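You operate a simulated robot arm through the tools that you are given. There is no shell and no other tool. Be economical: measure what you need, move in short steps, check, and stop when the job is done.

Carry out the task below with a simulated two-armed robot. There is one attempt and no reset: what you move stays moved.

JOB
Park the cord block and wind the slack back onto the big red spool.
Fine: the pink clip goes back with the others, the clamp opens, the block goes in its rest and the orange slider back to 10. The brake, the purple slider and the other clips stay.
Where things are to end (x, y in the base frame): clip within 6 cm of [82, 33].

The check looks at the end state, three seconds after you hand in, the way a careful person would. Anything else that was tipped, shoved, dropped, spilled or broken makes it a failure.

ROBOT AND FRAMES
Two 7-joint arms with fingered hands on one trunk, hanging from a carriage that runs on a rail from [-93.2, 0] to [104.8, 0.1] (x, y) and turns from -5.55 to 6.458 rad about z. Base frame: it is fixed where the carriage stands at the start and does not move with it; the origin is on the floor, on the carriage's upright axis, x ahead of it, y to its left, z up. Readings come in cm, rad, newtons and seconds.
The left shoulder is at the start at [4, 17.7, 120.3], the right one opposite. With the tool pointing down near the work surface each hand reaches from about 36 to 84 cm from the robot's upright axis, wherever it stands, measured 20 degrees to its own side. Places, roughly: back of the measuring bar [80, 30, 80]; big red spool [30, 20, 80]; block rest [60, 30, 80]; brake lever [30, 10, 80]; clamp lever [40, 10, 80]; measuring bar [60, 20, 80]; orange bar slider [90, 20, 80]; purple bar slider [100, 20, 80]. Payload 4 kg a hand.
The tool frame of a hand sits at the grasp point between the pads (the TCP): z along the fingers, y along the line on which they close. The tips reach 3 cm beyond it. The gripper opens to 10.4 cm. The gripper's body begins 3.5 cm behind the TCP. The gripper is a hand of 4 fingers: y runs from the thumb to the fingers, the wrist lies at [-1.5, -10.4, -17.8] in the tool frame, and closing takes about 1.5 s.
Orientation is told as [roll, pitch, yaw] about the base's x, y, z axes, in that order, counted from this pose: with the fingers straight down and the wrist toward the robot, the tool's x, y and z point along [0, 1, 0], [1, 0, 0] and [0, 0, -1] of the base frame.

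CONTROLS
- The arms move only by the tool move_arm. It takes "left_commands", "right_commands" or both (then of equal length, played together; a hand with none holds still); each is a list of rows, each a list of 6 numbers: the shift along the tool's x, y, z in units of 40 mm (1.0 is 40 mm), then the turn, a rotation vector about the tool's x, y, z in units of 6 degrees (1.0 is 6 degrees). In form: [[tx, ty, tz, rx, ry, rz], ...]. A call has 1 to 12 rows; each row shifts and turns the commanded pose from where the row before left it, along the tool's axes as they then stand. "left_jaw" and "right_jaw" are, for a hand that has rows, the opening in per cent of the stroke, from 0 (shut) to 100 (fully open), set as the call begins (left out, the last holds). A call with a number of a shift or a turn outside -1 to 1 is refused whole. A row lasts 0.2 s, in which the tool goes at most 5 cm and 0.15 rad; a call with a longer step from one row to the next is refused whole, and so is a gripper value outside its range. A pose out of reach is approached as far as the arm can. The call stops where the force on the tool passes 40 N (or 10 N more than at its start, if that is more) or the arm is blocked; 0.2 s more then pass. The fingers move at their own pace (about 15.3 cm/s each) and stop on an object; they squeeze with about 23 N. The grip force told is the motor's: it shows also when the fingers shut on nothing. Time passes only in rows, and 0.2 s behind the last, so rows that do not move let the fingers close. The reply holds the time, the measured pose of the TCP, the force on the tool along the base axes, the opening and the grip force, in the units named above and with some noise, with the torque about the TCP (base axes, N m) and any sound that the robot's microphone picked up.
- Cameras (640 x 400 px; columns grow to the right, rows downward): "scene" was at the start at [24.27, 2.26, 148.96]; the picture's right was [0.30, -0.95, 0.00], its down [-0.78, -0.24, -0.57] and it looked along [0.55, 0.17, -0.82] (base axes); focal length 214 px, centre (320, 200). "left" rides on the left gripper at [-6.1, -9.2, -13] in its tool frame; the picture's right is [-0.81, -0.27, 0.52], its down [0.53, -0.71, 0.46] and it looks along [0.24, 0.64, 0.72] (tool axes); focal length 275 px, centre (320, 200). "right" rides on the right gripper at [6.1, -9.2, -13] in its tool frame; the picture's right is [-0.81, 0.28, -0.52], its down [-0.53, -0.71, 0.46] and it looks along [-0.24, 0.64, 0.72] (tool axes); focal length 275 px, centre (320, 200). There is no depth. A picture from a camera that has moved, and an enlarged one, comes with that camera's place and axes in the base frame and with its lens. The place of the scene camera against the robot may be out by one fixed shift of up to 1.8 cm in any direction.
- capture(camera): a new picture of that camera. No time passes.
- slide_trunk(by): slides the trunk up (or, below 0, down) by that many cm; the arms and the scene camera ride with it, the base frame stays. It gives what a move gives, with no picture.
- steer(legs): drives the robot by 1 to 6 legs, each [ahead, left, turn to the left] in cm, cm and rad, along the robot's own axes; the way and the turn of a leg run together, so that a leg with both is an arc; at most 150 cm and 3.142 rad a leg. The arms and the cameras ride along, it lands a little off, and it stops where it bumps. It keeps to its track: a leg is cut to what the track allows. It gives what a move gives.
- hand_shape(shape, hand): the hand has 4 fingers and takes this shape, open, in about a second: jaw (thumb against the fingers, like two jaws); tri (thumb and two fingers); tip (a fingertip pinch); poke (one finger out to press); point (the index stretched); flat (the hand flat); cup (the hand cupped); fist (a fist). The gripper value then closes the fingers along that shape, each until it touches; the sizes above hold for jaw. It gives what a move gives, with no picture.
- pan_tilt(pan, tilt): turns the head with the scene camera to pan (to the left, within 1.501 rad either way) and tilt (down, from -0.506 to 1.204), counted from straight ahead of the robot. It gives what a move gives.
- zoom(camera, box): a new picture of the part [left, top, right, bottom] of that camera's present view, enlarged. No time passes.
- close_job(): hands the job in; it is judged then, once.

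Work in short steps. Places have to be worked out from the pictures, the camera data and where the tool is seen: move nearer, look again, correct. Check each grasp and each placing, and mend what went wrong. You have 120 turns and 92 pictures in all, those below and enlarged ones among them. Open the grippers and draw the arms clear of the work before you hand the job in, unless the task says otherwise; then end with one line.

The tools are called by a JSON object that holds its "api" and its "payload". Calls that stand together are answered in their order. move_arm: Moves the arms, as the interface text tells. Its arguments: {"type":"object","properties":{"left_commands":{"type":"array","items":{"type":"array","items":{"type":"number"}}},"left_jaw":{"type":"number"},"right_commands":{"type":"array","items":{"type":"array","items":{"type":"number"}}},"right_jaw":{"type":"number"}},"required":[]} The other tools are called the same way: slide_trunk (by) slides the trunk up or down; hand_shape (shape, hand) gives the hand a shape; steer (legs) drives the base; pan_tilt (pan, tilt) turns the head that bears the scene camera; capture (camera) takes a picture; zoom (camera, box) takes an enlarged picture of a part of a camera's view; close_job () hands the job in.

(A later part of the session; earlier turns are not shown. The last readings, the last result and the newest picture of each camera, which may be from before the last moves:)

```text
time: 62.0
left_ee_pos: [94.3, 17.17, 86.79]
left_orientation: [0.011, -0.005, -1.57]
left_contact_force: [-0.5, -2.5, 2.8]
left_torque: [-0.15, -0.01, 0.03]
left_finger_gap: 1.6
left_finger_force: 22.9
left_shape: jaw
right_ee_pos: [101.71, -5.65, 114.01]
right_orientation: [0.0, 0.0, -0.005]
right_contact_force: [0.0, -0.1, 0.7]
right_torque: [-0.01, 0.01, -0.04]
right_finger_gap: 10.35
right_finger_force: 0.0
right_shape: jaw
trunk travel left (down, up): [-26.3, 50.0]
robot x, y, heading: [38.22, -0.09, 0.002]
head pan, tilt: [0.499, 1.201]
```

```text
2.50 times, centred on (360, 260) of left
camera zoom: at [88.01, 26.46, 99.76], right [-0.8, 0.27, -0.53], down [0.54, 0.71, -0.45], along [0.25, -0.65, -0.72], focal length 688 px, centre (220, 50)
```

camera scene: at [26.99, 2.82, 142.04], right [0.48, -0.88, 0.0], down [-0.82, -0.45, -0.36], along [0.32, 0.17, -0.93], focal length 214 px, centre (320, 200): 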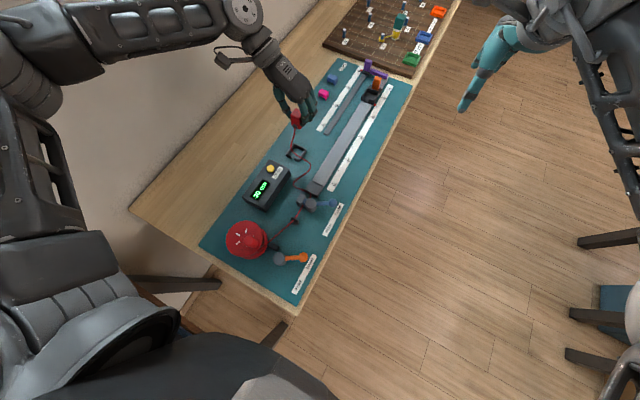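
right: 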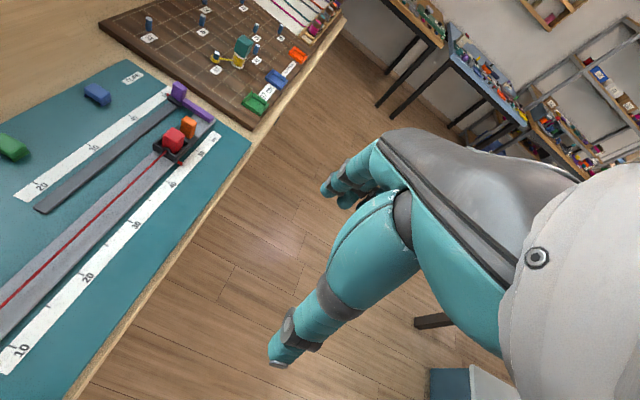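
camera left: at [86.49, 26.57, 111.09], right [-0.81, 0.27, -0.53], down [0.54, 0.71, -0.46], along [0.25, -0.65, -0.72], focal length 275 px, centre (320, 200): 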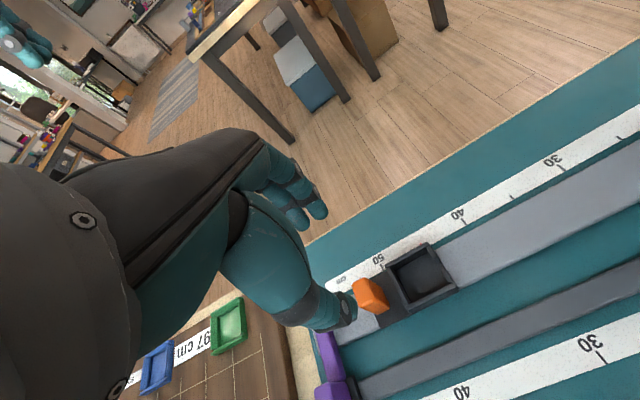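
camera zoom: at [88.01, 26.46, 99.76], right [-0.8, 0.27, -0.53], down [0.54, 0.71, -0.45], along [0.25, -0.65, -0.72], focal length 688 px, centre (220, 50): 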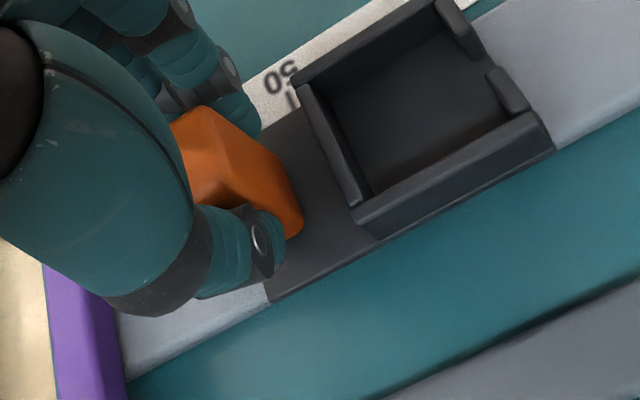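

The handle is gripped. I drive back 30 cm to drag the slider, then read the scale.

{"api": "steer", "payload": {"legs": [[-30, 0, 0]]}}

{"api": "zoom", "payload": {"camera": "scene", "box": [260, 60, 420, 200]}}

```text
time: 64.0
left_ee_pos: [64.41, 17.21, 86.71]
left_orientation: [0.009, -0.005, -1.573]
left_contact_force: [-1.4, -0.6, 4.9]
left_torque: [-0.07, 0.06, 0.01]
left_finger_gap: 1.61
left_finger_force: 23.3
left_shape: jaw
right_ee_pos: [72.06, -5.79, 114.02]
right_orientation: [-0.001, 0.001, -0.004]
right_contact_force: [-0.1, -0.5, -0.7]
right_torque: [0.01, -0.01, 0.03]
right_finger_gap: 10.38
right_finger_force: 0.0
right_shape: jaw
trunk travel left (down, up): [-26.3, 50.0]
robot x, y, heading: [8.5, -0.2, -0.004]
head pan, tilt: [0.499, 1.201]
```

```text
2.86 times, centred on (340, 130) of scene
camera zoom: at [30.88, 2.69, 141.24], right [0.47, -0.88, 0.0], down [-0.82, -0.44, -0.36], along [0.32, 0.17, -0.93], focal length 613 px, centre (263, 400)
```

zoom: 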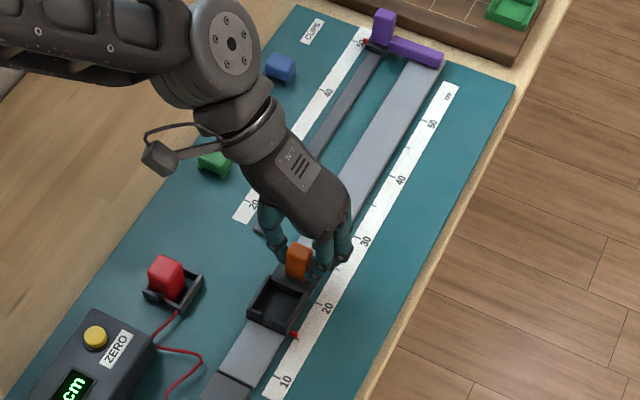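

The pointer reads about 15.7. Move 5.4 cm further with the arm and read closely.

{"api": "move_arm", "payload": {"left_commands": [[-0.35, 0, 0, 0, 0, 0], [-0.35, 0, 0, 0, 0, 0], [-0.35, 0, 0, 0, 0, 0], [-0.3, 0, 0, 0, 0, 0], [0, 0, 0, 0, 0, 0]]}}

{"api": "zoom", "payload": {"camera": "scene", "box": [300, 130, 360, 200]}}

```text
time: 65.2
left_ee_pos: [59.19, 17.17, 86.77]
left_orientation: [0.011, -0.006, -1.572]
left_contact_force: [7.7, 0.6, -0.7]
left_torque: [0.02, -0.18, 0.08]
left_finger_gap: 1.61
left_finger_force: 23.2
left_shape: jaw
right_ee_pos: [72.1, -5.59, 114.06]
right_orientation: [0.001, -0.001, -0.004]
right_contact_force: [-0.6, 0.3, -0.3]
right_torque: [0.0, 0.0, -0.01]
right_finger_gap: 10.39
right_finger_force: 0.1
right_shape: jaw
trunk travel left (down, up): [-26.3, 50.0]
robot x, y, heading: [8.61, -0.21, -0.001]
head pan, tilt: [0.499, 1.201]
```

```text
5.71 times, centred on (330, 165) of scene
camera zoom: at [30.99, 2.7, 141.26], right [0.47, -0.88, 0.0], down [-0.82, -0.44, -0.36], along [0.32, 0.17, -0.93], focal length 1226 px, centre (263, 400)
```

zoom: 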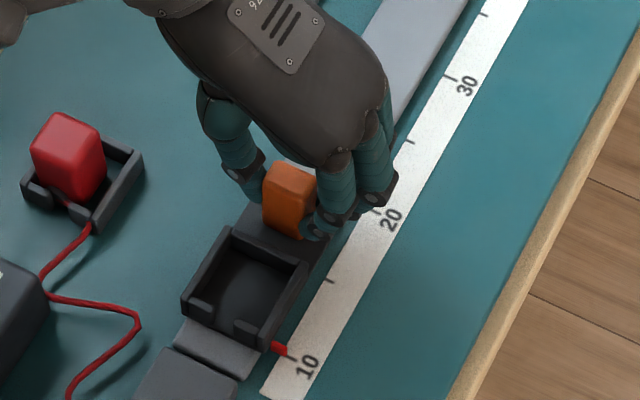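

Looks very near 10; take a tight zoom to verify.

{"api": "zoom", "payload": {"camera": "scene", "box": [322, 176, 342, 200]}}

```text
16.00 times, centred on (332, 188) of scene
camera zoom: at [30.99, 2.7, 141.26], right [0.47, -0.88, 0.0], down [-0.82, -0.44, -0.36], along [0.32, 0.17, -0.93], focal length 3432 px, centre (128, 392)
```

zoom: 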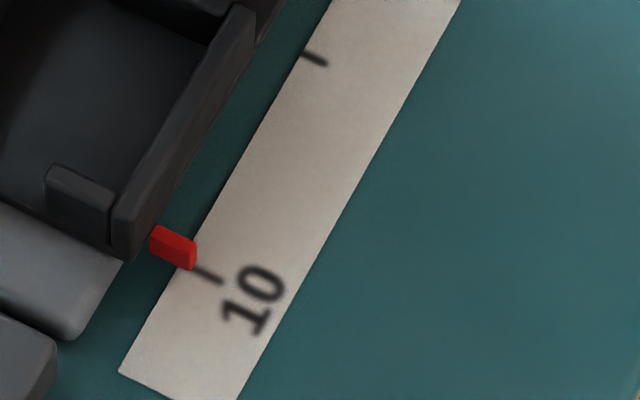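

Pointer lines up with 10 (allowing for parallax). Release the handle and rise.

{"api": "move_arm", "payload": {"left_commands": [[0, 0, 0, 0, 0, 0], [0, 0, 0, 0, 0, 0], [0, 0, 0, 0, 0, 0], [0, 0, -0.3, 0, 0, 0], [0, 0, -0.6, 0, 0, 0], [0, 0, -0.9, 0, 0, 0], [0, 0, -0.9, 0, 0, 0], [0, 0, 0, 0, 0, 0]], "left_jaw": 55}}

{"api": "move_arm", "payload": {"left_commands": [[0, 0, -0.2, 0, 0, -1], [0, 0, -0.2, 0, 0, -1], [0, 0, -0.2, 0, 0, -1], [0, 0, -0.2, 0, 0, -1], [0, 0, 0, 0, 0, -1], [0, 0, 0, 0, 0, -1], [0, 0, 0, 0, 0, -1], [0, 0, 0, 0, 0, -1], [0, 0, 0, 0, 0, -1], [0, 0, 0, 0, 0, -1], [0, 0, 0, 0, 0, -1], [0, 0, 0, 0, 0, -1]]}}

{"api": "move_arm", "payload": {"left_commands": [[0, 0, 0, 0, 0, -1], [0, 0, 0, 0, 0, -1], [0, 0, 0, 0, 0, -1], [0, 0, 0, 0, 0, 0]]}}

{"api": "zoom", "payload": {"camera": "scene", "box": [220, 100, 380, 280]}}

```text
time: 67.0
left_ee_pos: [58.91, 17.31, 97.42]
left_orientation: [0.009, -0.005, -1.571]
left_contact_force: [0.0, -1.1, 0.3]
left_torque: [0.02, 0.0, 0.03]
left_finger_gap: 5.68
left_finger_force: 0.1
left_shape: jaw
right_ee_pos: [71.88, -5.7, 114.04]
right_orientation: [0.0, 0.0, -0.005]
right_contact_force: [-0.2, 0.2, 0.0]
right_torque: [-0.02, 0.02, -0.02]
right_finger_gap: 10.35
right_finger_force: 0.0
right_shape: jaw
trunk travel left (down, up): [-26.3, 50.0]
robot x, y, heading: [8.65, -0.21, -0.005]
head pan, tilt: [0.499, 1.201]
```

```text
time: 69.6
left_ee_pos: [59.06, 17.23, 100.59]
left_orientation: [-0.003, -0.012, -0.314]
left_contact_force: [0.0, 0.7, 0.7]
left_torque: [0.03, 0.0, 0.0]
left_finger_gap: 5.68
left_finger_force: 0.0
left_shape: jaw
right_ee_pos: [71.91, -5.62, 113.93]
right_orientation: [0.0, 0.0, -0.005]
right_contact_force: [-0.3, 1.3, 0.5]
right_torque: [0.0, 0.0, -0.05]
right_finger_gap: 10.37
right_finger_force: 0.0
right_shape: jaw
trunk travel left (down, up): [-26.3, 50.0]
robot x, y, heading: [8.68, -0.08, -0.006]
head pan, tilt: [0.499, 1.201]
```

```text
time: 70.6
left_ee_pos: [58.9, 17.28, 100.66]
left_orientation: [-0.005, -0.012, -0.001]
left_contact_force: [0.0, 0.7, -0.8]
left_torque: [0.0, 0.0, 0.04]
left_finger_gap: 5.69
left_finger_force: 0.0
left_shape: jaw
right_ee_pos: [71.95, -5.71, 114.0]
right_orientation: [0.001, -0.001, -0.005]
right_contact_force: [-0.1, 0.3, 0.6]
right_torque: [-0.03, -0.05, 0.0]
right_finger_gap: 10.37
right_finger_force: 0.0
right_shape: jaw
trunk travel left (down, up): [-26.3, 50.0]
robot x, y, heading: [8.52, 0.03, -0.007]
head pan, tilt: [0.499, 1.201]
```

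```text
2.22 times, centred on (300, 190) of scene
camera zoom: at [30.89, 2.69, 141.24], right [0.47, -0.88, 0.0], down [-0.82, -0.44, -0.36], along [0.32, 0.17, -0.93], focal length 477 px, centre (364, 222)
```

zoom: 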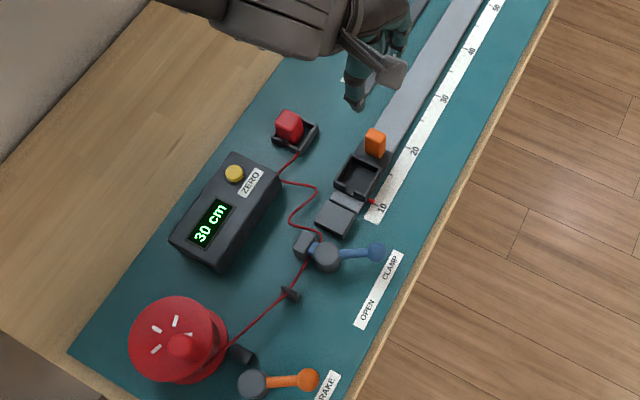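

Slider done. Now drive back 14 cm for the clamp lever (ball near [46,9.6]) and look with the left hand camera.

{"api": "steer", "payload": {"legs": [[-14, 0, 0.005]]}}

{"api": "move_arm", "payload": {"left_commands": [[-0.8, 0, 0, 0, 0, 0], [-0.9, 0, 0, 0, 0, 0], [0, 0, 0.5, 0, 0, 0], [0, 0, 0, 0, 0, 0]]}}

{"api": "capture", "payload": {"camera": "left"}}

```text
time: 72.0
left_ee_pos: [44.69, 17.6, 100.58]
left_orientation: [-0.007, -0.009, 0.005]
left_contact_force: [-0.4, -1.1, 0.5]
left_torque: [0.01, 0.0, 0.01]
left_finger_gap: 5.66
left_finger_force: 0.2
left_shape: jaw
right_ee_pos: [58.01, -5.27, 113.91]
right_orientation: [0.001, 0.003, 0.005]
right_contact_force: [0.1, 0.0, 1.6]
right_torque: [0.01, -0.05, -0.03]
right_finger_gap: 10.39
right_finger_force: 0.2
right_shape: jaw
trunk travel left (down, up): [-26.3, 50.0]
robot x, y, heading: [-5.55, -0.15, 0.006]
head pan, tilt: [0.499, 1.201]
```

```text
time: 73.0
left_ee_pos: [44.86, 10.83, 98.6]
left_orientation: [-0.004, -0.01, 0.005]
left_contact_force: [-0.2, 0.0, -0.4]
left_torque: [0.01, 0.0, 0.0]
left_finger_gap: 5.68
left_finger_force: 0.0
left_shape: jaw
right_ee_pos: [57.92, -5.29, 114.12]
right_orientation: [-0.002, 0.002, 0.003]
right_contact_force: [0.6, 0.5, 0.1]
right_torque: [0.0, -0.02, 0.0]
right_finger_gap: 10.34
right_finger_force: 0.0
right_shape: jaw
trunk travel left (down, up): [-26.3, 50.0]
robot x, y, heading: [-5.02, 0.18, -0.003]
head pan, tilt: [0.499, 1.201]
```

```text
25 pictures are left
camera left: at [35.54, 4.7, 111.77], right [-0.27, -0.81, -0.52], down [-0.71, 0.53, -0.47], along [0.65, 0.24, -0.72], focal length 275 px, centre (320, 200)
```

left: 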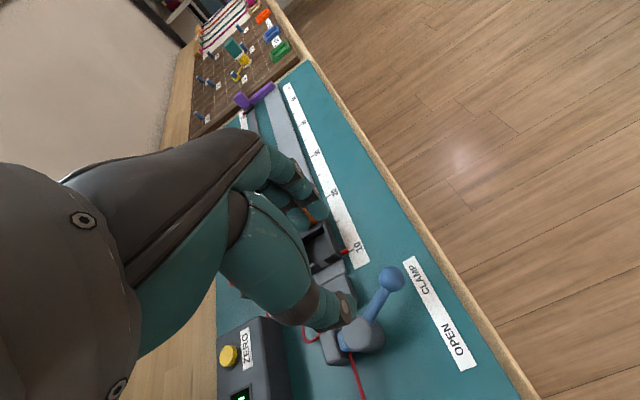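

Ball at [45.7,9.8,85.2], pivot [42.3,15]; OPEN means swinging the ball to about [39,9.8]. I straddle the ball with the open jaw.

{"api": "move_arm", "payload": {"left_commands": [[-0.48, 0.21, 0, 0, 0, 0], [0, 0, 0.8, 0, 0, 0], [0, 0, 0.8, 0, 0, 0], [0, 0, 0.8, 0, 0, 0], [0, 0, 0.68, 0, 0, 0], [0, 0, 0, 0, 0, 0]]}}

{"api": "capture", "payload": {"camera": "left"}}

```text
time: 74.4
left_ee_pos: [45.15, 10.61, 87.45]
left_orientation: [-0.008, -0.011, 0.005]
left_contact_force: [-1.1, 0.6, 0.4]
left_torque: [-0.01, -0.02, 0.03]
left_finger_gap: 5.71
left_finger_force: 0.1
left_shape: jaw
left hand out of reach, approached as far as the arm can: row 4, 5
right_ee_pos: [57.83, -5.18, 113.87]
right_orientation: [0.0, -0.001, 0.004]
right_contact_force: [0.1, -0.2, 0.1]
right_torque: [0.01, 0.01, -0.03]
right_finger_gap: 10.35
right_finger_force: 0.0
right_shape: jaw
trunk travel left (down, up): [-26.3, 50.0]
robot x, y, heading: [-5.14, -0.05, 0.0]
head pan, tilt: [0.499, 1.201]
```

```text
24 pictures are left
camera left: at [35.99, 4.54, 100.49], right [-0.27, -0.81, -0.52], down [-0.71, 0.53, -0.47], along [0.65, 0.24, -0.72], focal length 275 px, centre (320, 200)
```

left: 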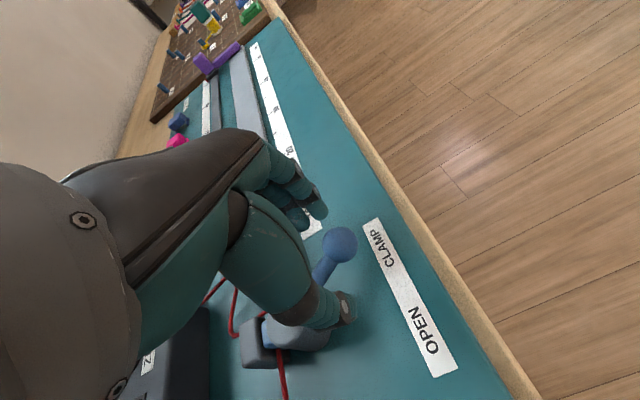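

Arm limit reached again; raise the hand, lower the trunk 7 cm, then go on down with the right x,y.

{"api": "move_arm", "payload": {"left_commands": [[0, 0, -0.9, 0, 0, 0], [0, 0, -0.9, 0, 0, 0], [0, 0, 0, 0, 0, 0]]}}

{"api": "slide_trunk", "payload": {"by": -7}}

```text
time: 75.2
left_ee_pos: [45.22, 10.55, 94.76]
left_orientation: [-0.004, -0.009, 0.005]
left_contact_force: [0.4, 1.2, -0.2]
left_torque: [0.01, 0.01, -0.01]
left_finger_gap: 5.7
left_finger_force: 0.0
left_shape: jaw
right_ee_pos: [57.88, -5.13, 114.04]
right_orientation: [-0.002, -0.001, 0.003]
right_contact_force: [-0.4, 0.3, 0.2]
right_torque: [-0.03, 0.0, 0.0]
right_finger_gap: 10.38
right_finger_force: 0.0
right_shape: jaw
trunk travel left (down, up): [-26.3, 50.0]
robot x, y, heading: [-4.97, 0.12, 0.003]
head pan, tilt: [0.499, 1.201]
```

```text
time: 76.2
left_ee_pos: [45.31, 10.54, 87.7]
left_orientation: [-0.005, -0.01, 0.007]
left_contact_force: [0.0, 0.1, 0.7]
left_torque: [0.01, 0.01, 0.02]
left_finger_gap: 5.69
left_finger_force: 0.1
left_shape: jaw
right_ee_pos: [57.98, -5.27, 106.98]
right_orientation: [0.0, 0.0, 0.005]
right_contact_force: [0.2, -0.7, -0.8]
right_torque: [-0.01, 0.01, 0.01]
right_finger_gap: 10.37
right_finger_force: 0.0
right_shape: jaw
trunk travel left (down, up): [-19.3, 57.0]
robot x, y, heading: [-5.4, -0.11, 0.005]
head pan, tilt: [0.499, 1.201]
```

{"api": "move_arm", "payload": {"left_commands": [[-0.38, 0.1, 0, 0, 0, 0], [0, 0, 0.4, 0, 0, 0], [0, 0, 0, 0, 0, 0], [0, 0, 0, 0, 0, 0], [0, 0, 0, 0, 0, 0]], "left_jaw": 36}}

{"api": "zoom", "payload": {"camera": "left", "box": [220, 160, 460, 360]}}

```text
time: 77.5
left_ee_pos: [45.84, 9.13, 86.15]
left_orientation: [-0.005, -0.01, 0.005]
left_contact_force: [-0.3, -0.2, 0.2]
left_torque: [0.01, 0.02, 0.01]
left_finger_gap: 3.79
left_finger_force: 0.0
left_shape: jaw
right_ee_pos: [58.05, -5.23, 107.06]
right_orientation: [0.0, 0.001, 0.004]
right_contact_force: [0.0, 0.7, 0.0]
right_torque: [0.0, 0.01, 0.0]
right_finger_gap: 10.38
right_finger_force: 0.1
right_shape: jaw
trunk travel left (down, up): [-19.3, 57.0]
robot x, y, heading: [-5.58, 0.0, 0.0]
head pan, tilt: [0.499, 1.201]
```

```text
2.00 times, centred on (340, 260) of left
camera zoom: at [36.55, 3.05, 99.1], right [-0.27, -0.81, -0.52], down [-0.71, 0.53, -0.47], along [0.65, 0.24, -0.72], focal length 551 px, centre (280, 80)
```

zoom: 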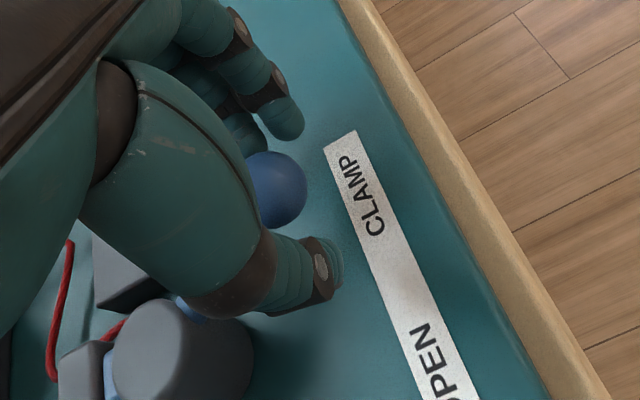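

The ball is between thumb and fingers. Sweep it along the arc toward OPEN.

{"api": "move_arm", "payload": {"left_commands": [[-0.06, -0.25, 0, 0, 0, 0], [-0.06, -0.25, 0, 0, 0, 0], [-0.05, -0.25, 0, 0, 0, 0], [-0.03, -0.25, 0, 0, 0, 0], [0.03, -0.25, 0, 0, 0, 0], [0.05, -0.25, 0, 0, 0, 0], [0.06, -0.25, 0, 0, 0, 0], [0.06, -0.25, 0, 0, 0, 0], [0, 0, 0, 0, 0, 0]]}}

{"api": "capture", "payload": {"camera": "left"}}

```text
time: 79.5
left_ee_pos: [37.97, 8.84, 86.04]
left_orientation: [-0.008, -0.017, 0.005]
left_contact_force: [12.9, -6.2, 1.8]
left_torque: [-0.12, -0.3, -0.44]
left_finger_gap: 3.97
left_finger_force: 0.0
left_shape: jaw
right_ee_pos: [58.22, -5.36, 107.05]
right_orientation: [-0.002, 0.0, 0.001]
right_contact_force: [0.0, 0.2, -0.1]
right_torque: [-0.03, 0.0, -0.01]
right_finger_gap: 10.35
right_finger_force: 0.2
right_shape: jaw
trunk travel left (down, up): [-19.3, 57.0]
robot x, y, heading: [-5.54, 0.18, -0.006]
head pan, tilt: [0.499, 1.201]
```

```text
22 pictures are left
camera left: at [28.72, 2.82, 99.16], right [-0.26, -0.82, -0.52], down [-0.71, 0.53, -0.47], along [0.65, 0.24, -0.72], focal length 275 px, centre (320, 200)
```

left: 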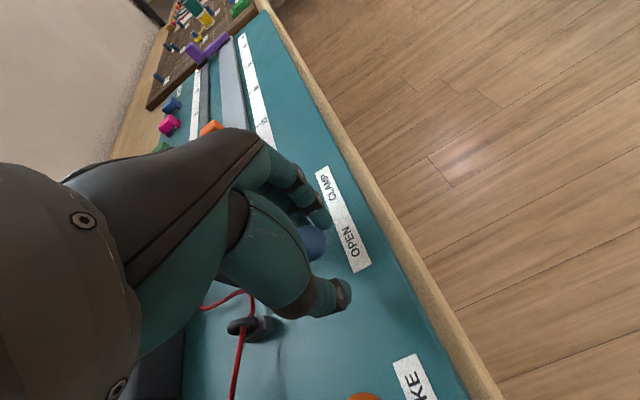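

The ball is at OPEN and resistance rose, the likely end stop. Back off, rise and check.

{"api": "move_arm", "payload": {"left_commands": [[0, 0.15, 0, 0, 0, 0], [-0.15, 0, 0, 0, 0, 0], [0, 0, 0, 0, 0, 0], [0, 0, -0.7, 0, 0, 0], [0, 0, -0.8, 0, 0, 0], [0, 0, -0.8, 0, 0, 0], [0, 0, -0.8, 0, 0, 0], [0.5, -0.3, -0.3, 0, 0, 0], [0.5, 0, 0, 0, 0, 0], [0.8, 0, 0, 0, 0, 0], [0.8, 0, 0, 0, 0, 0], [0, 0, 0, 0, 0, 0]], "left_jaw": 50}}

{"api": "capture", "payload": {"camera": "left"}}

{"api": "capture", "payload": {"camera": "scene"}}

```text
time: 82.0
left_ee_pos: [36.91, 18.77, 99.56]
left_orientation: [-0.006, -0.01, 0.003]
left_contact_force: [-0.6, 0.1, 0.4]
left_torque: [-0.02, -0.01, 0.01]
left_finger_gap: 5.16
left_finger_force: 0.0
left_shape: jaw
right_ee_pos: [57.98, -5.33, 107.02]
right_orientation: [-0.002, -0.002, 0.002]
right_contact_force: [-0.6, 0.4, 0.2]
right_torque: [0.0, 0.02, 0.01]
right_finger_gap: 10.38
right_finger_force: 0.0
right_shape: jaw
trunk travel left (down, up): [-19.3, 57.0]
robot x, y, heading: [-5.49, -0.29, 0.0]
head pan, tilt: [0.499, 1.201]
```

```text
21 pictures are left
camera left: at [27.69, 12.69, 112.54], right [-0.27, -0.81, -0.52], down [-0.71, 0.53, -0.47], along [0.65, 0.24, -0.72], focal length 275 px, centre (320, 200)
```

left: 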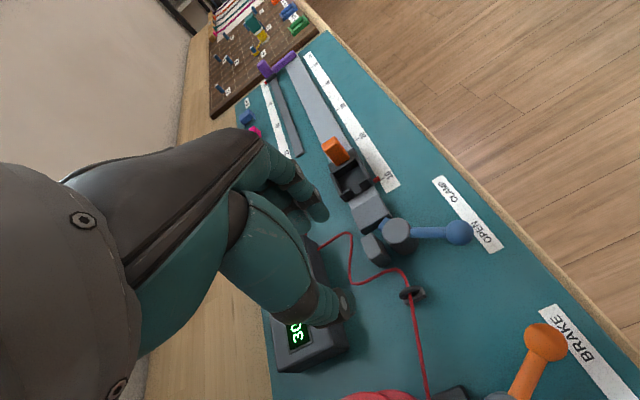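

```text
20 pictures are left
camera scene: at [16.86, 2.81, 134.24], right [0.48, -0.88, 0.0], down [-0.82, -0.45, -0.36], along [0.32, 0.17, -0.93], focal length 214 px, centre (320, 200)
```

scene: 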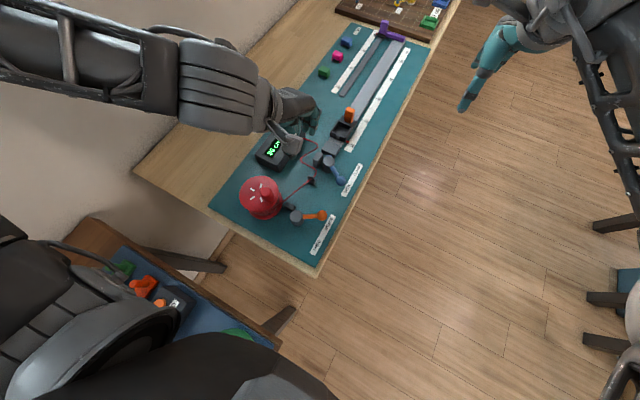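

Clamp is open with the ball at OPEN ([39.1,9.9]). Now the spool: raise the trunk a bit, drive back, and view it with the left hand camera.

{"api": "slide_trunk", "payload": {"by": 7}}

{"api": "steer", "payload": {"legs": [[-10, 0, 0]]}}

{"api": "move_arm", "payload": {"left_commands": [[0.6, 0, 0, 0, 0, 0], [0.6, 0, 0, 0, 0, 0], [0, 0, 0, 0, 0, 0]]}}

{"api": "capture", "payload": {"camera": "left"}}

```text
time: 83.1
left_ee_pos: [36.87, 18.89, 106.52]
left_orientation: [-0.005, -0.011, 0.005]
left_contact_force: [-0.8, 0.1, 0.5]
left_torque: [0.0, 0.02, -0.02]
left_finger_gap: 5.15
left_finger_force: 0.0
left_shape: jaw
right_ee_pos: [57.98, -5.24, 113.97]
right_orientation: [0.0, 0.001, 0.003]
right_contact_force: [0.8, -0.1, -0.5]
right_torque: [-0.01, 0.04, -0.01]
right_finger_gap: 10.36
right_finger_force: 0.1
right_shape: jaw
trunk travel left (down, up): [-26.3, 50.0]
robot x, y, heading: [-5.39, 0.11, 0.004]
head pan, tilt: [0.499, 1.201]
```

```text
time: 84.3
left_ee_pos: [26.98, 18.72, 106.44]
left_orientation: [-0.004, -0.007, 0.004]
left_contact_force: [-0.4, 0.7, -1.0]
left_torque: [0.0, -0.06, -0.02]
left_finger_gap: 5.18
left_finger_force: 0.0
left_shape: jaw
right_ee_pos: [47.93, -5.14, 113.9]
right_orientation: [0.001, 0.002, 0.003]
right_contact_force: [-0.3, 0.6, 0.5]
right_torque: [0.01, 0.01, -0.01]
right_finger_gap: 10.37
right_finger_force: 0.1
right_shape: jaw
trunk travel left (down, up): [-26.3, 50.0]
robot x, y, heading: [-14.78, 0.03, 0.004]
head pan, tilt: [0.499, 1.201]
```

```text
time: 85.1
left_ee_pos: [26.95, 23.49, 106.58]
left_orientation: [-0.006, -0.01, 0.006]
left_contact_force: [1.0, 0.6, 0.0]
left_torque: [-0.05, -0.02, 0.01]
left_finger_gap: 5.17
left_finger_force: 0.1
left_shape: jaw
right_ee_pos: [48.13, -5.19, 113.95]
right_orientation: [0.001, 0.0, 0.001]
right_contact_force: [-0.5, -0.4, 0.5]
right_torque: [0.02, 0.01, 0.0]
right_finger_gap: 10.36
right_finger_force: 0.1
right_shape: jaw
trunk travel left (down, up): [-26.3, 50.0]
robot x, y, heading: [-15.47, -0.3, 0.004]
head pan, tilt: [0.499, 1.201]
```

```text
19 pictures are left
camera left: at [17.73, 17.44, 119.59], right [-0.27, -0.81, -0.52], down [-0.71, 0.53, -0.47], along [0.65, 0.24, -0.72], focal length 275 px, centre (320, 200)
```

left: 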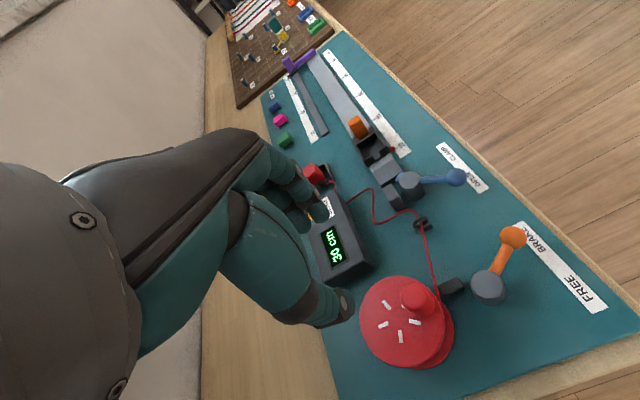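

Spool centre ≈[25.6,24.5], top z≈87.5; knob ≈[26.4,21.3]. Winding is clockwise seen from above. I lower toward the knob and check alignment.

{"api": "slide_trunk", "payload": {"by": -4}}

{"api": "move_arm", "payload": {"left_commands": [[-0.5, -0.14, 0.5, 0, 0, 0], [0, 0, 0.7, 0, 0, 0], [0, 0, 0.4, 0, 0, 0], [0, 0, 0, 0, 0, 0]], "left_jaw": 55}}

{"api": "capture", "payload": {"camera": "left"}}

```text
time: 85.9
left_ee_pos: [27.01, 23.47, 102.6]
left_orientation: [-0.005, -0.011, 0.005]
left_contact_force: [0.0, 0.2, 0.8]
left_torque: [0.04, -0.01, 0.02]
left_finger_gap: 5.18
left_finger_force: 0.0
left_shape: jaw
right_ee_pos: [48.15, -5.26, 110.09]
right_orientation: [0.001, 0.0, 0.001]
right_contact_force: [-0.4, 0.2, -0.2]
right_torque: [-0.02, -0.02, -0.04]
right_finger_gap: 10.38
right_finger_force: 0.1
right_shape: jaw
trunk travel left (down, up): [-22.3, 54.0]
robot x, y, heading: [-15.26, -0.06, -0.002]
head pan, tilt: [0.499, 1.201]
```

```text
time: 86.9
left_ee_pos: [26.36, 21.39, 96.3]
left_orientation: [-0.008, -0.011, 0.007]
left_contact_force: [-0.1, -1.0, 0.4]
left_torque: [0.01, 0.02, 0.02]
left_finger_gap: 5.68
left_finger_force: 0.0
left_shape: jaw
right_ee_pos: [47.97, -5.12, 110.0]
right_orientation: [0.0, 0.001, 0.002]
right_contact_force: [0.2, -0.9, 0.3]
right_torque: [0.01, -0.01, 0.02]
right_finger_gap: 10.37
right_finger_force: 0.0
right_shape: jaw
trunk travel left (down, up): [-22.3, 54.0]
robot x, y, heading: [-15.37, 0.17, 0.006]
head pan, tilt: [0.499, 1.201]
```

```text
18 pictures are left
camera left: at [17.13, 15.34, 109.26], right [-0.27, -0.81, -0.52], down [-0.71, 0.53, -0.47], along [0.65, 0.24, -0.72], focal length 275 px, centre (320, 200)
```

left: 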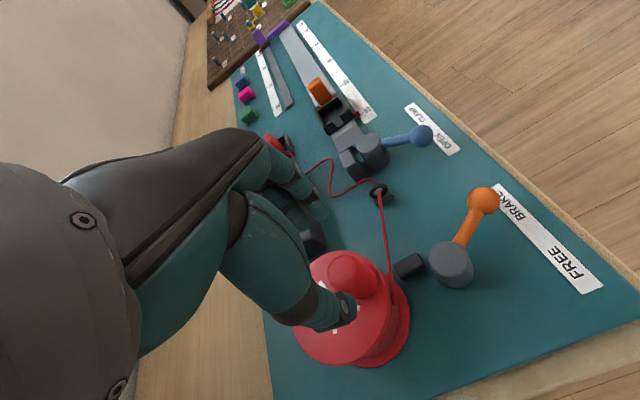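

Knob is at [26.0,21.0], top z≈92, about 3 cm thick. Open wider, lower around it, then grip.

{"api": "move_arm", "payload": {"left_commands": [[-0.09, -0.08, 0, 0, 0, 0], [0, 0, 0, 0, 0, 0], [0, 0, 0.5, 0, 0, 0], [0, 0, 0.5, 0, 0, 0], [0, 0, 0, 0, 0, 0]], "left_jaw": 72}}

{"api": "move_arm", "payload": {"left_commands": [[0, 0, 0, 0, 0, 0], [0, 0, 0, 0, 0, 0], [0, 0, 0, 0, 0, 0], [0, 0, 0, 0, 0, 0], [0, 0, 0, 0, 0, 0], [0, 0, 0, 0, 0, 0], [0, 0, 0, 0, 0, 0]], "left_jaw": 12}}

{"api": "capture", "payload": {"camera": "left"}}

```text
time: 88.1
left_ee_pos: [26.15, 21.03, 92.11]
left_orientation: [-0.006, -0.011, 0.006]
left_contact_force: [0.7, 0.3, 0.1]
left_torque: [0.0, -0.02, 0.0]
left_finger_gap: 7.43
left_finger_force: 0.0
left_shape: jaw
right_ee_pos: [47.85, -5.28, 110.02]
right_orientation: [0.001, -0.001, 0.002]
right_contact_force: [-0.8, -0.3, 0.3]
right_torque: [0.0, 0.03, -0.01]
right_finger_gap: 10.34
right_finger_force: 0.1
right_shape: jaw
trunk travel left (down, up): [-22.3, 54.0]
robot x, y, heading: [-15.27, 0.49, 0.004]
head pan, tilt: [0.499, 1.201]
```

```text
time: 89.7
left_ee_pos: [26.05, 21.07, 92.2]
left_orientation: [-0.005, -0.009, 0.004]
left_contact_force: [-1.9, -1.0, -1.8]
left_torque: [-0.05, 0.08, 0.03]
left_finger_gap: 1.52
left_finger_force: 23.1
left_shape: jaw
right_ee_pos: [47.91, -5.36, 110.02]
right_orientation: [0.001, 0.0, 0.002]
right_contact_force: [-0.3, 0.4, -0.3]
right_torque: [0.01, -0.02, 0.0]
right_finger_gap: 10.38
right_finger_force: 0.1
right_shape: jaw
trunk travel left (down, up): [-22.3, 54.0]
robot x, y, heading: [-15.15, 0.1, 0.0]
head pan, tilt: [0.499, 1.201]
```

```text
17 pictures are left
camera left: at [16.82, 14.96, 105.17], right [-0.27, -0.81, -0.52], down [-0.71, 0.53, -0.47], along [0.65, 0.24, -0.72], focal length 275 px, centre (320, 200)
```

left: 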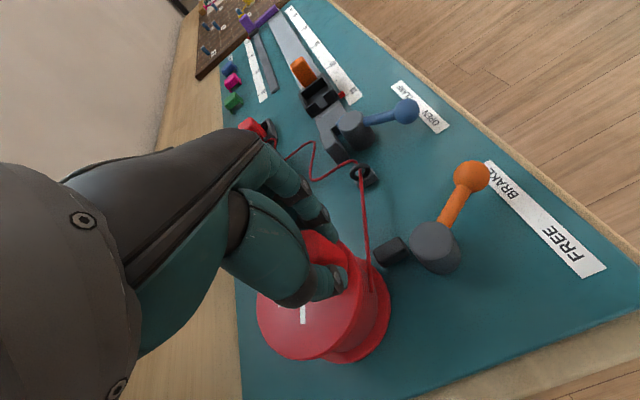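

Something is gripped (1.5 cm gap). Test a 45° clockwise crank move and watch the force.

{"api": "move_arm", "payload": {"left_commands": [[-0.018, -0.215, 0, 0, 0, 0], [0.04, -0.2125, 0, 0, 0, 0], [0.0925, -0.195, 0, 0, 0, 0], [0, 0, 0, 0, 0, 0]]}}

{"api": "zoom", "payload": {"camera": "left", "box": [220, 120, 500, 400]}}

```text
time: 90.7
left_ee_pos: [26.06, 20.86, 92.17]
left_orientation: [-0.005, -0.009, 0.006]
left_contact_force: [0.6, 3.0, -5.4]
left_torque: [0.09, -0.04, -0.01]
left_finger_gap: 1.53
left_finger_force: 23.2
left_shape: jaw
left hand out of reach, approached as far as the arm can: row 1, 2, 3
right_ee_pos: [47.87, -5.24, 109.97]
right_orientation: [0.001, -0.001, 0.002]
right_contact_force: [0.4, 0.7, 0.2]
right_torque: [0.0, 0.02, 0.01]
right_finger_gap: 10.35
right_finger_force: 0.1
right_shape: jaw
trunk travel left (down, up): [-22.3, 54.0]
robot x, y, heading: [-15.55, 0.05, 0.005]
head pan, tilt: [0.499, 1.201]
```

```text
1.43 times, centred on (360, 260) of left
camera zoom: at [16.79, 14.88, 105.18], right [-0.27, -0.81, -0.52], down [-0.71, 0.53, -0.46], along [0.65, 0.24, -0.72], focal length 393 px, centre (263, 114)
```

zoom: 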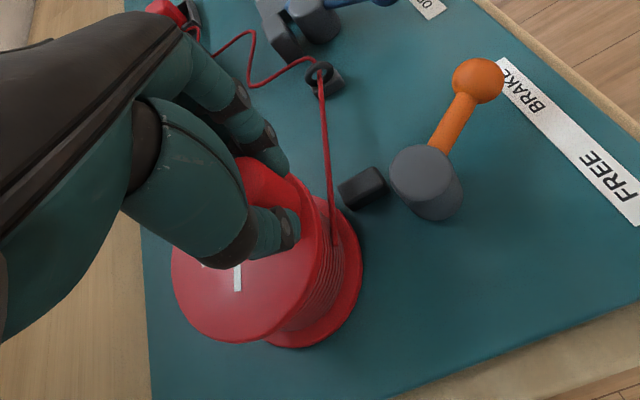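

The arm can't retract further from here. Release, rise, drive back 14 cm, and re-approach.

{"api": "move_arm", "payload": {"left_commands": [[0, 0, 0, 0, 0, 0], [0, 0, 0, 0, 0, 0], [0, 0, 0, 0, 0, 0], [0, 0, -0.5, 0, 0, 0], [0, 0, -0.9, 0, 0, 0], [0, 0, 0, 0, 0, 0]], "left_jaw": 72}}

{"api": "steer", "payload": {"legs": [[-14, 0, 0]]}}

{"api": "move_arm", "payload": {"left_commands": [[0, 0.9, 0, 0, 0, 0], [0, 0.9, 0, 0, 0, 0], [0, 0.9, 0, 0, 0, 0], [0, 0.75, 0, 0, 0, 0], [0, 0, 0, 0, 0, 0]]}}

```text
time: 92.1
left_ee_pos: [26.14, 21.02, 97.83]
left_orientation: [-0.006, -0.011, 0.005]
left_contact_force: [-0.3, -0.2, 0.1]
left_torque: [0.0, 0.02, 0.03]
left_finger_gap: 7.48
left_finger_force: 0.0
left_shape: jaw
right_ee_pos: [48.09, -5.2, 110.02]
right_orientation: [0.001, -0.002, 0.001]
right_contact_force: [0.1, 0.0, -0.5]
right_torque: [-0.01, 0.0, 0.0]
right_finger_gap: 10.37
right_finger_force: 0.0
right_shape: jaw
trunk travel left (down, up): [-22.3, 54.0]
robot x, y, heading: [-15.5, -0.22, 0.005]
head pan, tilt: [0.499, 1.201]
```

```text
time: 93.4
left_ee_pos: [12.2, 20.9, 97.81]
left_orientation: [-0.005, -0.009, 0.004]
left_contact_force: [-0.6, -0.5, 0.2]
left_torque: [0.01, -0.05, -0.04]
left_finger_gap: 7.49
left_finger_force: 0.1
left_shape: jaw
right_ee_pos: [34.13, -5.36, 109.91]
right_orientation: [0.001, 0.002, 0.001]
right_contact_force: [-0.3, 0.0, -0.1]
right_torque: [-0.01, 0.0, 0.03]
right_finger_gap: 10.37
right_finger_force: 0.1
right_shape: jaw
trunk travel left (down, up): [-22.3, 54.0]
robot x, y, heading: [-28.95, 0.1, 0.005]
head pan, tilt: [0.499, 1.201]
```

```text
time: 94.6
left_ee_pos: [26.08, 21.05, 98.03]
left_orientation: [-0.005, -0.007, 0.005]
left_contact_force: [-0.1, -0.5, 0.0]
left_torque: [0.02, 0.01, 0.01]
left_finger_gap: 7.49
left_finger_force: 0.0
left_shape: jaw
right_ee_pos: [34.21, -5.18, 110.0]
right_orientation: [-0.001, 0.002, 0.002]
right_contact_force: [0.2, -1.2, -0.6]
right_torque: [-0.03, 0.01, -0.03]
right_finger_gap: 10.37
right_finger_force: 0.1
right_shape: jaw
trunk travel left (down, up): [-22.3, 54.0]
robot x, y, heading: [-29.53, 0.1, 0.001]
head pan, tilt: [0.499, 1.201]
```

{"api": "zoom", "payload": {"camera": "left", "box": [220, 200, 460, 400]}}

```text
2.00 times, centred on (340, 300) of left
camera zoom: at [16.78, 14.98, 111.04], right [-0.27, -0.81, -0.52], down [-0.71, 0.53, -0.47], along [0.65, 0.24, -0.72], focal length 551 px, centre (280, 0)
```

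zoom: 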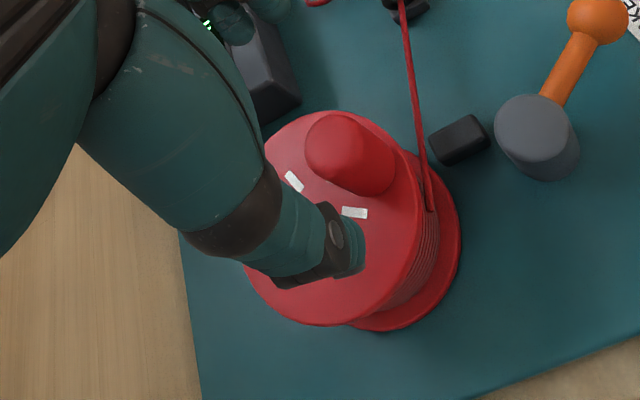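

Knob still at ≈[25.9,21.1], spool centre ≈[25.0,24.0]. Lower, grip and crank the first 45°.

{"api": "move_arm", "payload": {"left_commands": [[0, 0, 0.5, 0, 0, 0], [0, 0, 0.5, 0, 0, 0], [0, 0, 0.45, 0, 0, 0], [0, 0, 0, 0, 0, 0]]}}

{"api": "move_arm", "payload": {"left_commands": [[0, 0, 0, 0, 0, 0], [0, 0, 0, 0, 0, 0], [0, 0, 0, 0, 0, 0], [0, 0, 0, 0, 0, 0], [0, 0, 0, 0, 0, 0], [0, 0, 0, 0, 0, 0], [0, 0, 0, 0, 0, 0]], "left_jaw": 12}}

{"api": "move_arm", "payload": {"left_commands": [[-0.018, -0.19, 0, 0, 0, 0], [0.04, -0.19, 0, 0, 0, 0], [0.085, -0.17, 0, 0, 0, 0], [0, 0, 0, 0, 0, 0]]}}

{"api": "zoom", "payload": {"camera": "left", "box": [220, 120, 500, 400]}}

```text
time: 95.6
left_ee_pos: [26.12, 20.91, 92.14]
left_orientation: [-0.005, -0.011, 0.007]
left_contact_force: [-0.9, 0.3, 0.4]
left_torque: [0.0, 0.01, 0.01]
left_finger_gap: 7.45
left_finger_force: 0.0
left_shape: jaw
right_ee_pos: [34.08, -5.31, 110.04]
right_orientation: [0.0, -0.001, 0.002]
right_contact_force: [-0.1, 0.1, 0.3]
right_torque: [-0.01, 0.01, 0.01]
right_finger_gap: 10.37
right_finger_force: 0.2
right_shape: jaw
trunk travel left (down, up): [-22.3, 54.0]
robot x, y, heading: [-29.18, -0.13, 0.006]
head pan, tilt: [0.499, 1.201]
```

```text
time: 97.2
left_ee_pos: [26.06, 20.92, 92.03]
left_orientation: [-0.006, -0.008, 0.004]
left_contact_force: [-1.6, -1.6, -2.3]
left_torque: [-0.07, 0.06, -0.01]
left_finger_gap: 1.6
left_finger_force: 23.4
left_shape: jaw
right_ee_pos: [34.16, -5.31, 110.02]
right_orientation: [-0.001, 0.002, 0.001]
right_contact_force: [0.2, 1.0, 0.4]
right_torque: [-0.03, -0.01, 0.0]
right_finger_gap: 10.34
right_finger_force: 0.0
right_shape: jaw
trunk travel left (down, up): [-22.3, 54.0]
robot x, y, heading: [-29.52, 0.07, 0.001]
head pan, tilt: [0.499, 1.201]
```

```text
time: 98.2
left_ee_pos: [23.89, 21.39, 92.19]
left_orientation: [-0.006, -0.008, 0.005]
left_contact_force: [3.2, -0.9, -9.3]
left_torque: [-0.02, -0.11, -0.02]
left_finger_gap: 1.55
left_finger_force: 22.7
left_shape: jaw
right_ee_pos: [34.07, -5.28, 109.99]
right_orientation: [0.002, 0.0, 0.002]
right_contact_force: [0.1, -0.6, -0.1]
right_torque: [-0.03, -0.03, -0.01]
right_finger_gap: 10.35
right_finger_force: 0.1
right_shape: jaw
trunk travel left (down, up): [-22.3, 54.0]
robot x, y, heading: [-29.07, 0.19, -0.0]
head pan, tilt: [0.499, 1.201]
```

```text
1.43 times, centred on (360, 260) of left
camera zoom: at [14.67, 15.31, 105.11], right [-0.27, -0.81, -0.52], down [-0.71, 0.53, -0.46], along [0.65, 0.24, -0.72], focal length 393 px, centre (263, 114)
```

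zoom: 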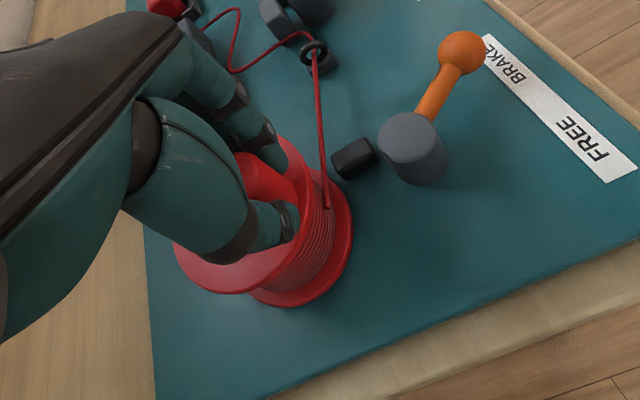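

The spool turned with only a few newtons. Continue another 90° clockwise.

{"api": "move_arm", "payload": {"left_commands": [[0.098, -0.17, 0, 0, 0, 0], [0.139, -0.139, 0, 0, 0, 0], [0.17, -0.098, 0, 0, 0, 0], [0.19, -0.05, 0, 0, 0, 0], [0.196, 0, 0, 0, 0, 0], [0.19, 0.05, 0, 0, 0, 0], [0, 0, 0, 0, 0, 0]]}}

{"api": "zoom", "payload": {"camera": "left", "box": [220, 120, 500, 400]}}

```text
time: 99.8
left_ee_pos: [22.33, 25.06, 92.16]
left_orientation: [-0.007, -0.012, 0.002]
left_contact_force: [6.2, -5.5, -6.7]
left_torque: [-0.1, -0.18, -0.06]
left_finger_gap: 1.51
left_finger_force: 22.9
left_shape: jaw
right_ee_pos: [34.19, -5.44, 110.01]
right_orientation: [-0.001, 0.001, 0.0]
right_contact_force: [-0.6, -1.0, 0.4]
right_torque: [0.0, 0.01, -0.03]
right_finger_gap: 10.37
right_finger_force: 0.0
right_shape: jaw
trunk travel left (down, up): [-22.3, 54.0]
robot x, y, heading: [-28.92, 0.04, -0.0]
head pan, tilt: [0.499, 1.201]
```

```text
1.43 times, centred on (360, 260) of left
camera zoom: at [13.15, 19.08, 105.14], right [-0.27, -0.81, -0.51], down [-0.71, 0.53, -0.47], along [0.65, 0.24, -0.72], focal length 393 px, centre (263, 114)
```

zoom: 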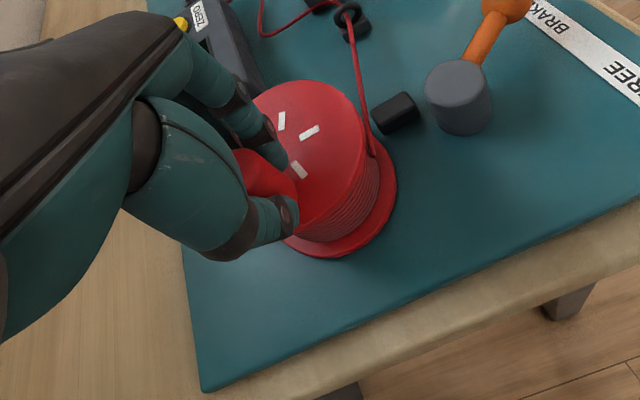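

Cranking works (spool turned ~115° so far). Continue 120° more with centre ≈[25.4,24.4].

{"api": "move_arm", "payload": {"left_commands": [[0.196, 0.071, 0, 0, 0, 0], [0.171, 0.12, 0, 0, 0, 0], [0.134, 0.16, 0, 0, 0, 0], [0.088, 0.189, 0, 0, 0, 0], [0.036, 0.206, 0, 0, 0, 0], [-0.018, 0.208, 0, 0, 0, 0], [-0.071, 0.196, 0, 0, 0, 0], [-0.12, 0.171, 0, 0, 0, 0], [0, 0, 0, 0, 0, 0]]}}

{"api": "capture", "payload": {"camera": "left"}}

```text
time: 101.8
left_ee_pos: [27.47, 26.91, 92.07]
left_orientation: [-0.005, -0.006, 0.005]
left_contact_force: [-4.9, -2.3, -1.3]
left_torque: [-0.1, 0.12, -0.01]
left_finger_gap: 1.51
left_finger_force: 22.9
left_shape: jaw
right_ee_pos: [34.13, -5.34, 109.88]
right_orientation: [0.0, 0.002, 0.001]
right_contact_force: [0.2, 0.6, -0.4]
right_torque: [0.0, 0.01, 0.06]
right_finger_gap: 10.36
right_finger_force: 0.1
right_shape: jaw
trunk travel left (down, up): [-22.3, 54.0]
robot x, y, heading: [-28.98, 0.05, 0.002]
head pan, tilt: [0.499, 1.201]
```

```text
12 pictures are left
camera left: at [18.17, 20.85, 105.1], right [-0.27, -0.81, -0.52], down [-0.71, 0.53, -0.46], along [0.65, 0.24, -0.72], focal length 275 px, centre (320, 200)
```

left: 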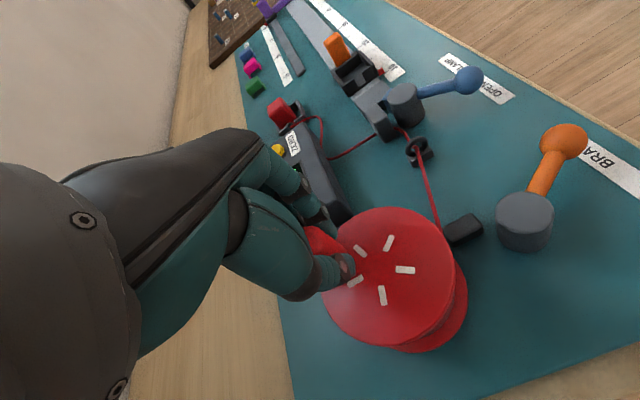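

Slack is shrinking visibly. Continue 90° more.

{"api": "move_arm", "payload": {"left_commands": [[-0.15, 0.14, 0, 0, 0, 0], [-0.181, 0.096, 0, 0, 0, 0], [-0.2, 0.046, 0, 0, 0, 0], [-0.205, -0.007, 0, 0, 0, 0], [-0.196, -0.06, 0, 0, 0, 0], [-0.174, -0.109, 0, 0, 0, 0], [0, 0, 0, 0, 0, 0]]}}

{"api": "capture", "payload": {"camera": "left"}}

```text
time: 103.4
left_ee_pos: [28.04, 22.45, 92.12]
left_orientation: [-0.005, -0.009, 0.006]
left_contact_force: [5.5, 0.5, -8.8]
left_torque: [0.06, -0.15, -0.02]
left_finger_gap: 1.54
left_finger_force: 22.7
left_shape: jaw
right_ee_pos: [34.25, -5.29, 109.98]
right_orientation: [-0.001, 0.001, 0.0]
right_contact_force: [0.4, 0.3, -0.4]
right_torque: [0.0, 0.0, -0.01]
right_finger_gap: 10.4
right_finger_force: 0.0
right_shape: jaw
trunk travel left (down, up): [-22.3, 54.0]
robot x, y, heading: [-29.5, 0.04, 0.003]
head pan, tilt: [0.499, 1.201]
```

```text
11 pictures are left
camera left: at [18.82, 16.32, 105.16], right [-0.27, -0.81, -0.52], down [-0.71, 0.53, -0.47], along [0.65, 0.24, -0.72], focal length 275 px, centre (320, 200)
```

left: 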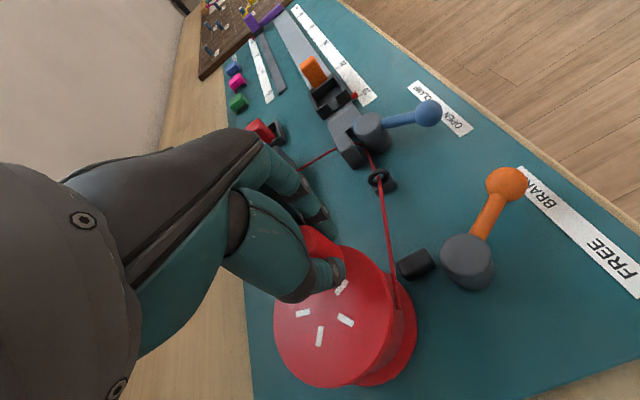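

Check the cord between clamp and rest closely.

{"api": "zoom", "payload": {"camera": "left", "box": [230, 100, 430, 220]}}

```text
3.20 times, centred on (330, 160) of left
camera zoom: at [18.82, 16.32, 105.16], right [-0.27, -0.81, -0.52], down [-0.71, 0.53, -0.47], along [0.65, 0.24, -0.72], focal length 881 px, centre (288, 328)
```

zoom: 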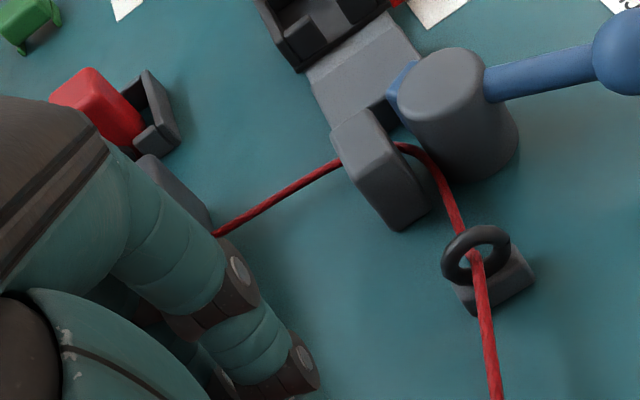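

There is still a bulge of slack toward the display box. Crank 45° more and look again.

{"api": "move_arm", "payload": {"left_commands": [[-0.15, -0.144, 0, 0, 0, 0], [-0.107, -0.178, 0, 0, 0, 0], [-0.057, -0.2, 0, 0, 0, 0], [0, 0, 0, 0, 0, 0]]}}

{"api": "zoom", "payload": {"camera": "left", "box": [210, 80, 430, 240]}}

```text
time: 104.4
left_ee_pos: [25.92, 20.93, 92.06]
left_orientation: [-0.006, -0.011, 0.004]
left_contact_force: [3.4, -6.5, -7.0]
left_torque: [-0.13, -0.11, -0.01]
left_finger_gap: 1.52
left_finger_force: 22.8
left_shape: jaw
right_ee_pos: [34.17, -5.47, 109.98]
right_orientation: [-0.002, 0.0, 0.001]
right_contact_force: [0.2, 0.4, -0.1]
right_torque: [-0.02, -0.01, -0.02]
right_finger_gap: 10.37
right_finger_force: 0.0
right_shape: jaw
trunk travel left (down, up): [-22.3, 54.0]
robot x, y, heading: [-28.96, 0.06, 0.002]
head pan, tilt: [0.499, 1.201]
```

```text
2.50 times, centred on (320, 160) of left
camera zoom: at [16.66, 14.97, 105.17], right [-0.27, -0.82, -0.51], down [-0.71, 0.53, -0.47], along [0.65, 0.24, -0.72], focal length 688 px, centre (320, 300)
```

zoom: 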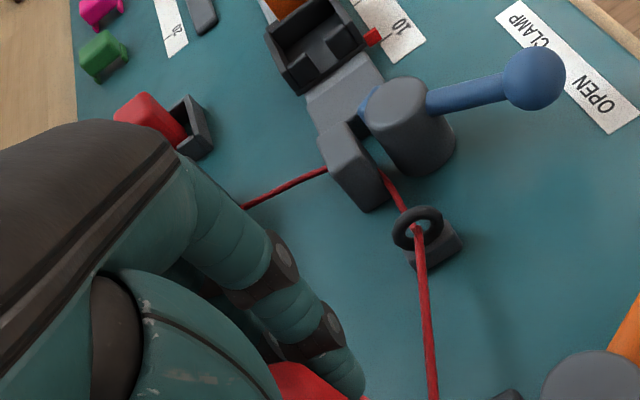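

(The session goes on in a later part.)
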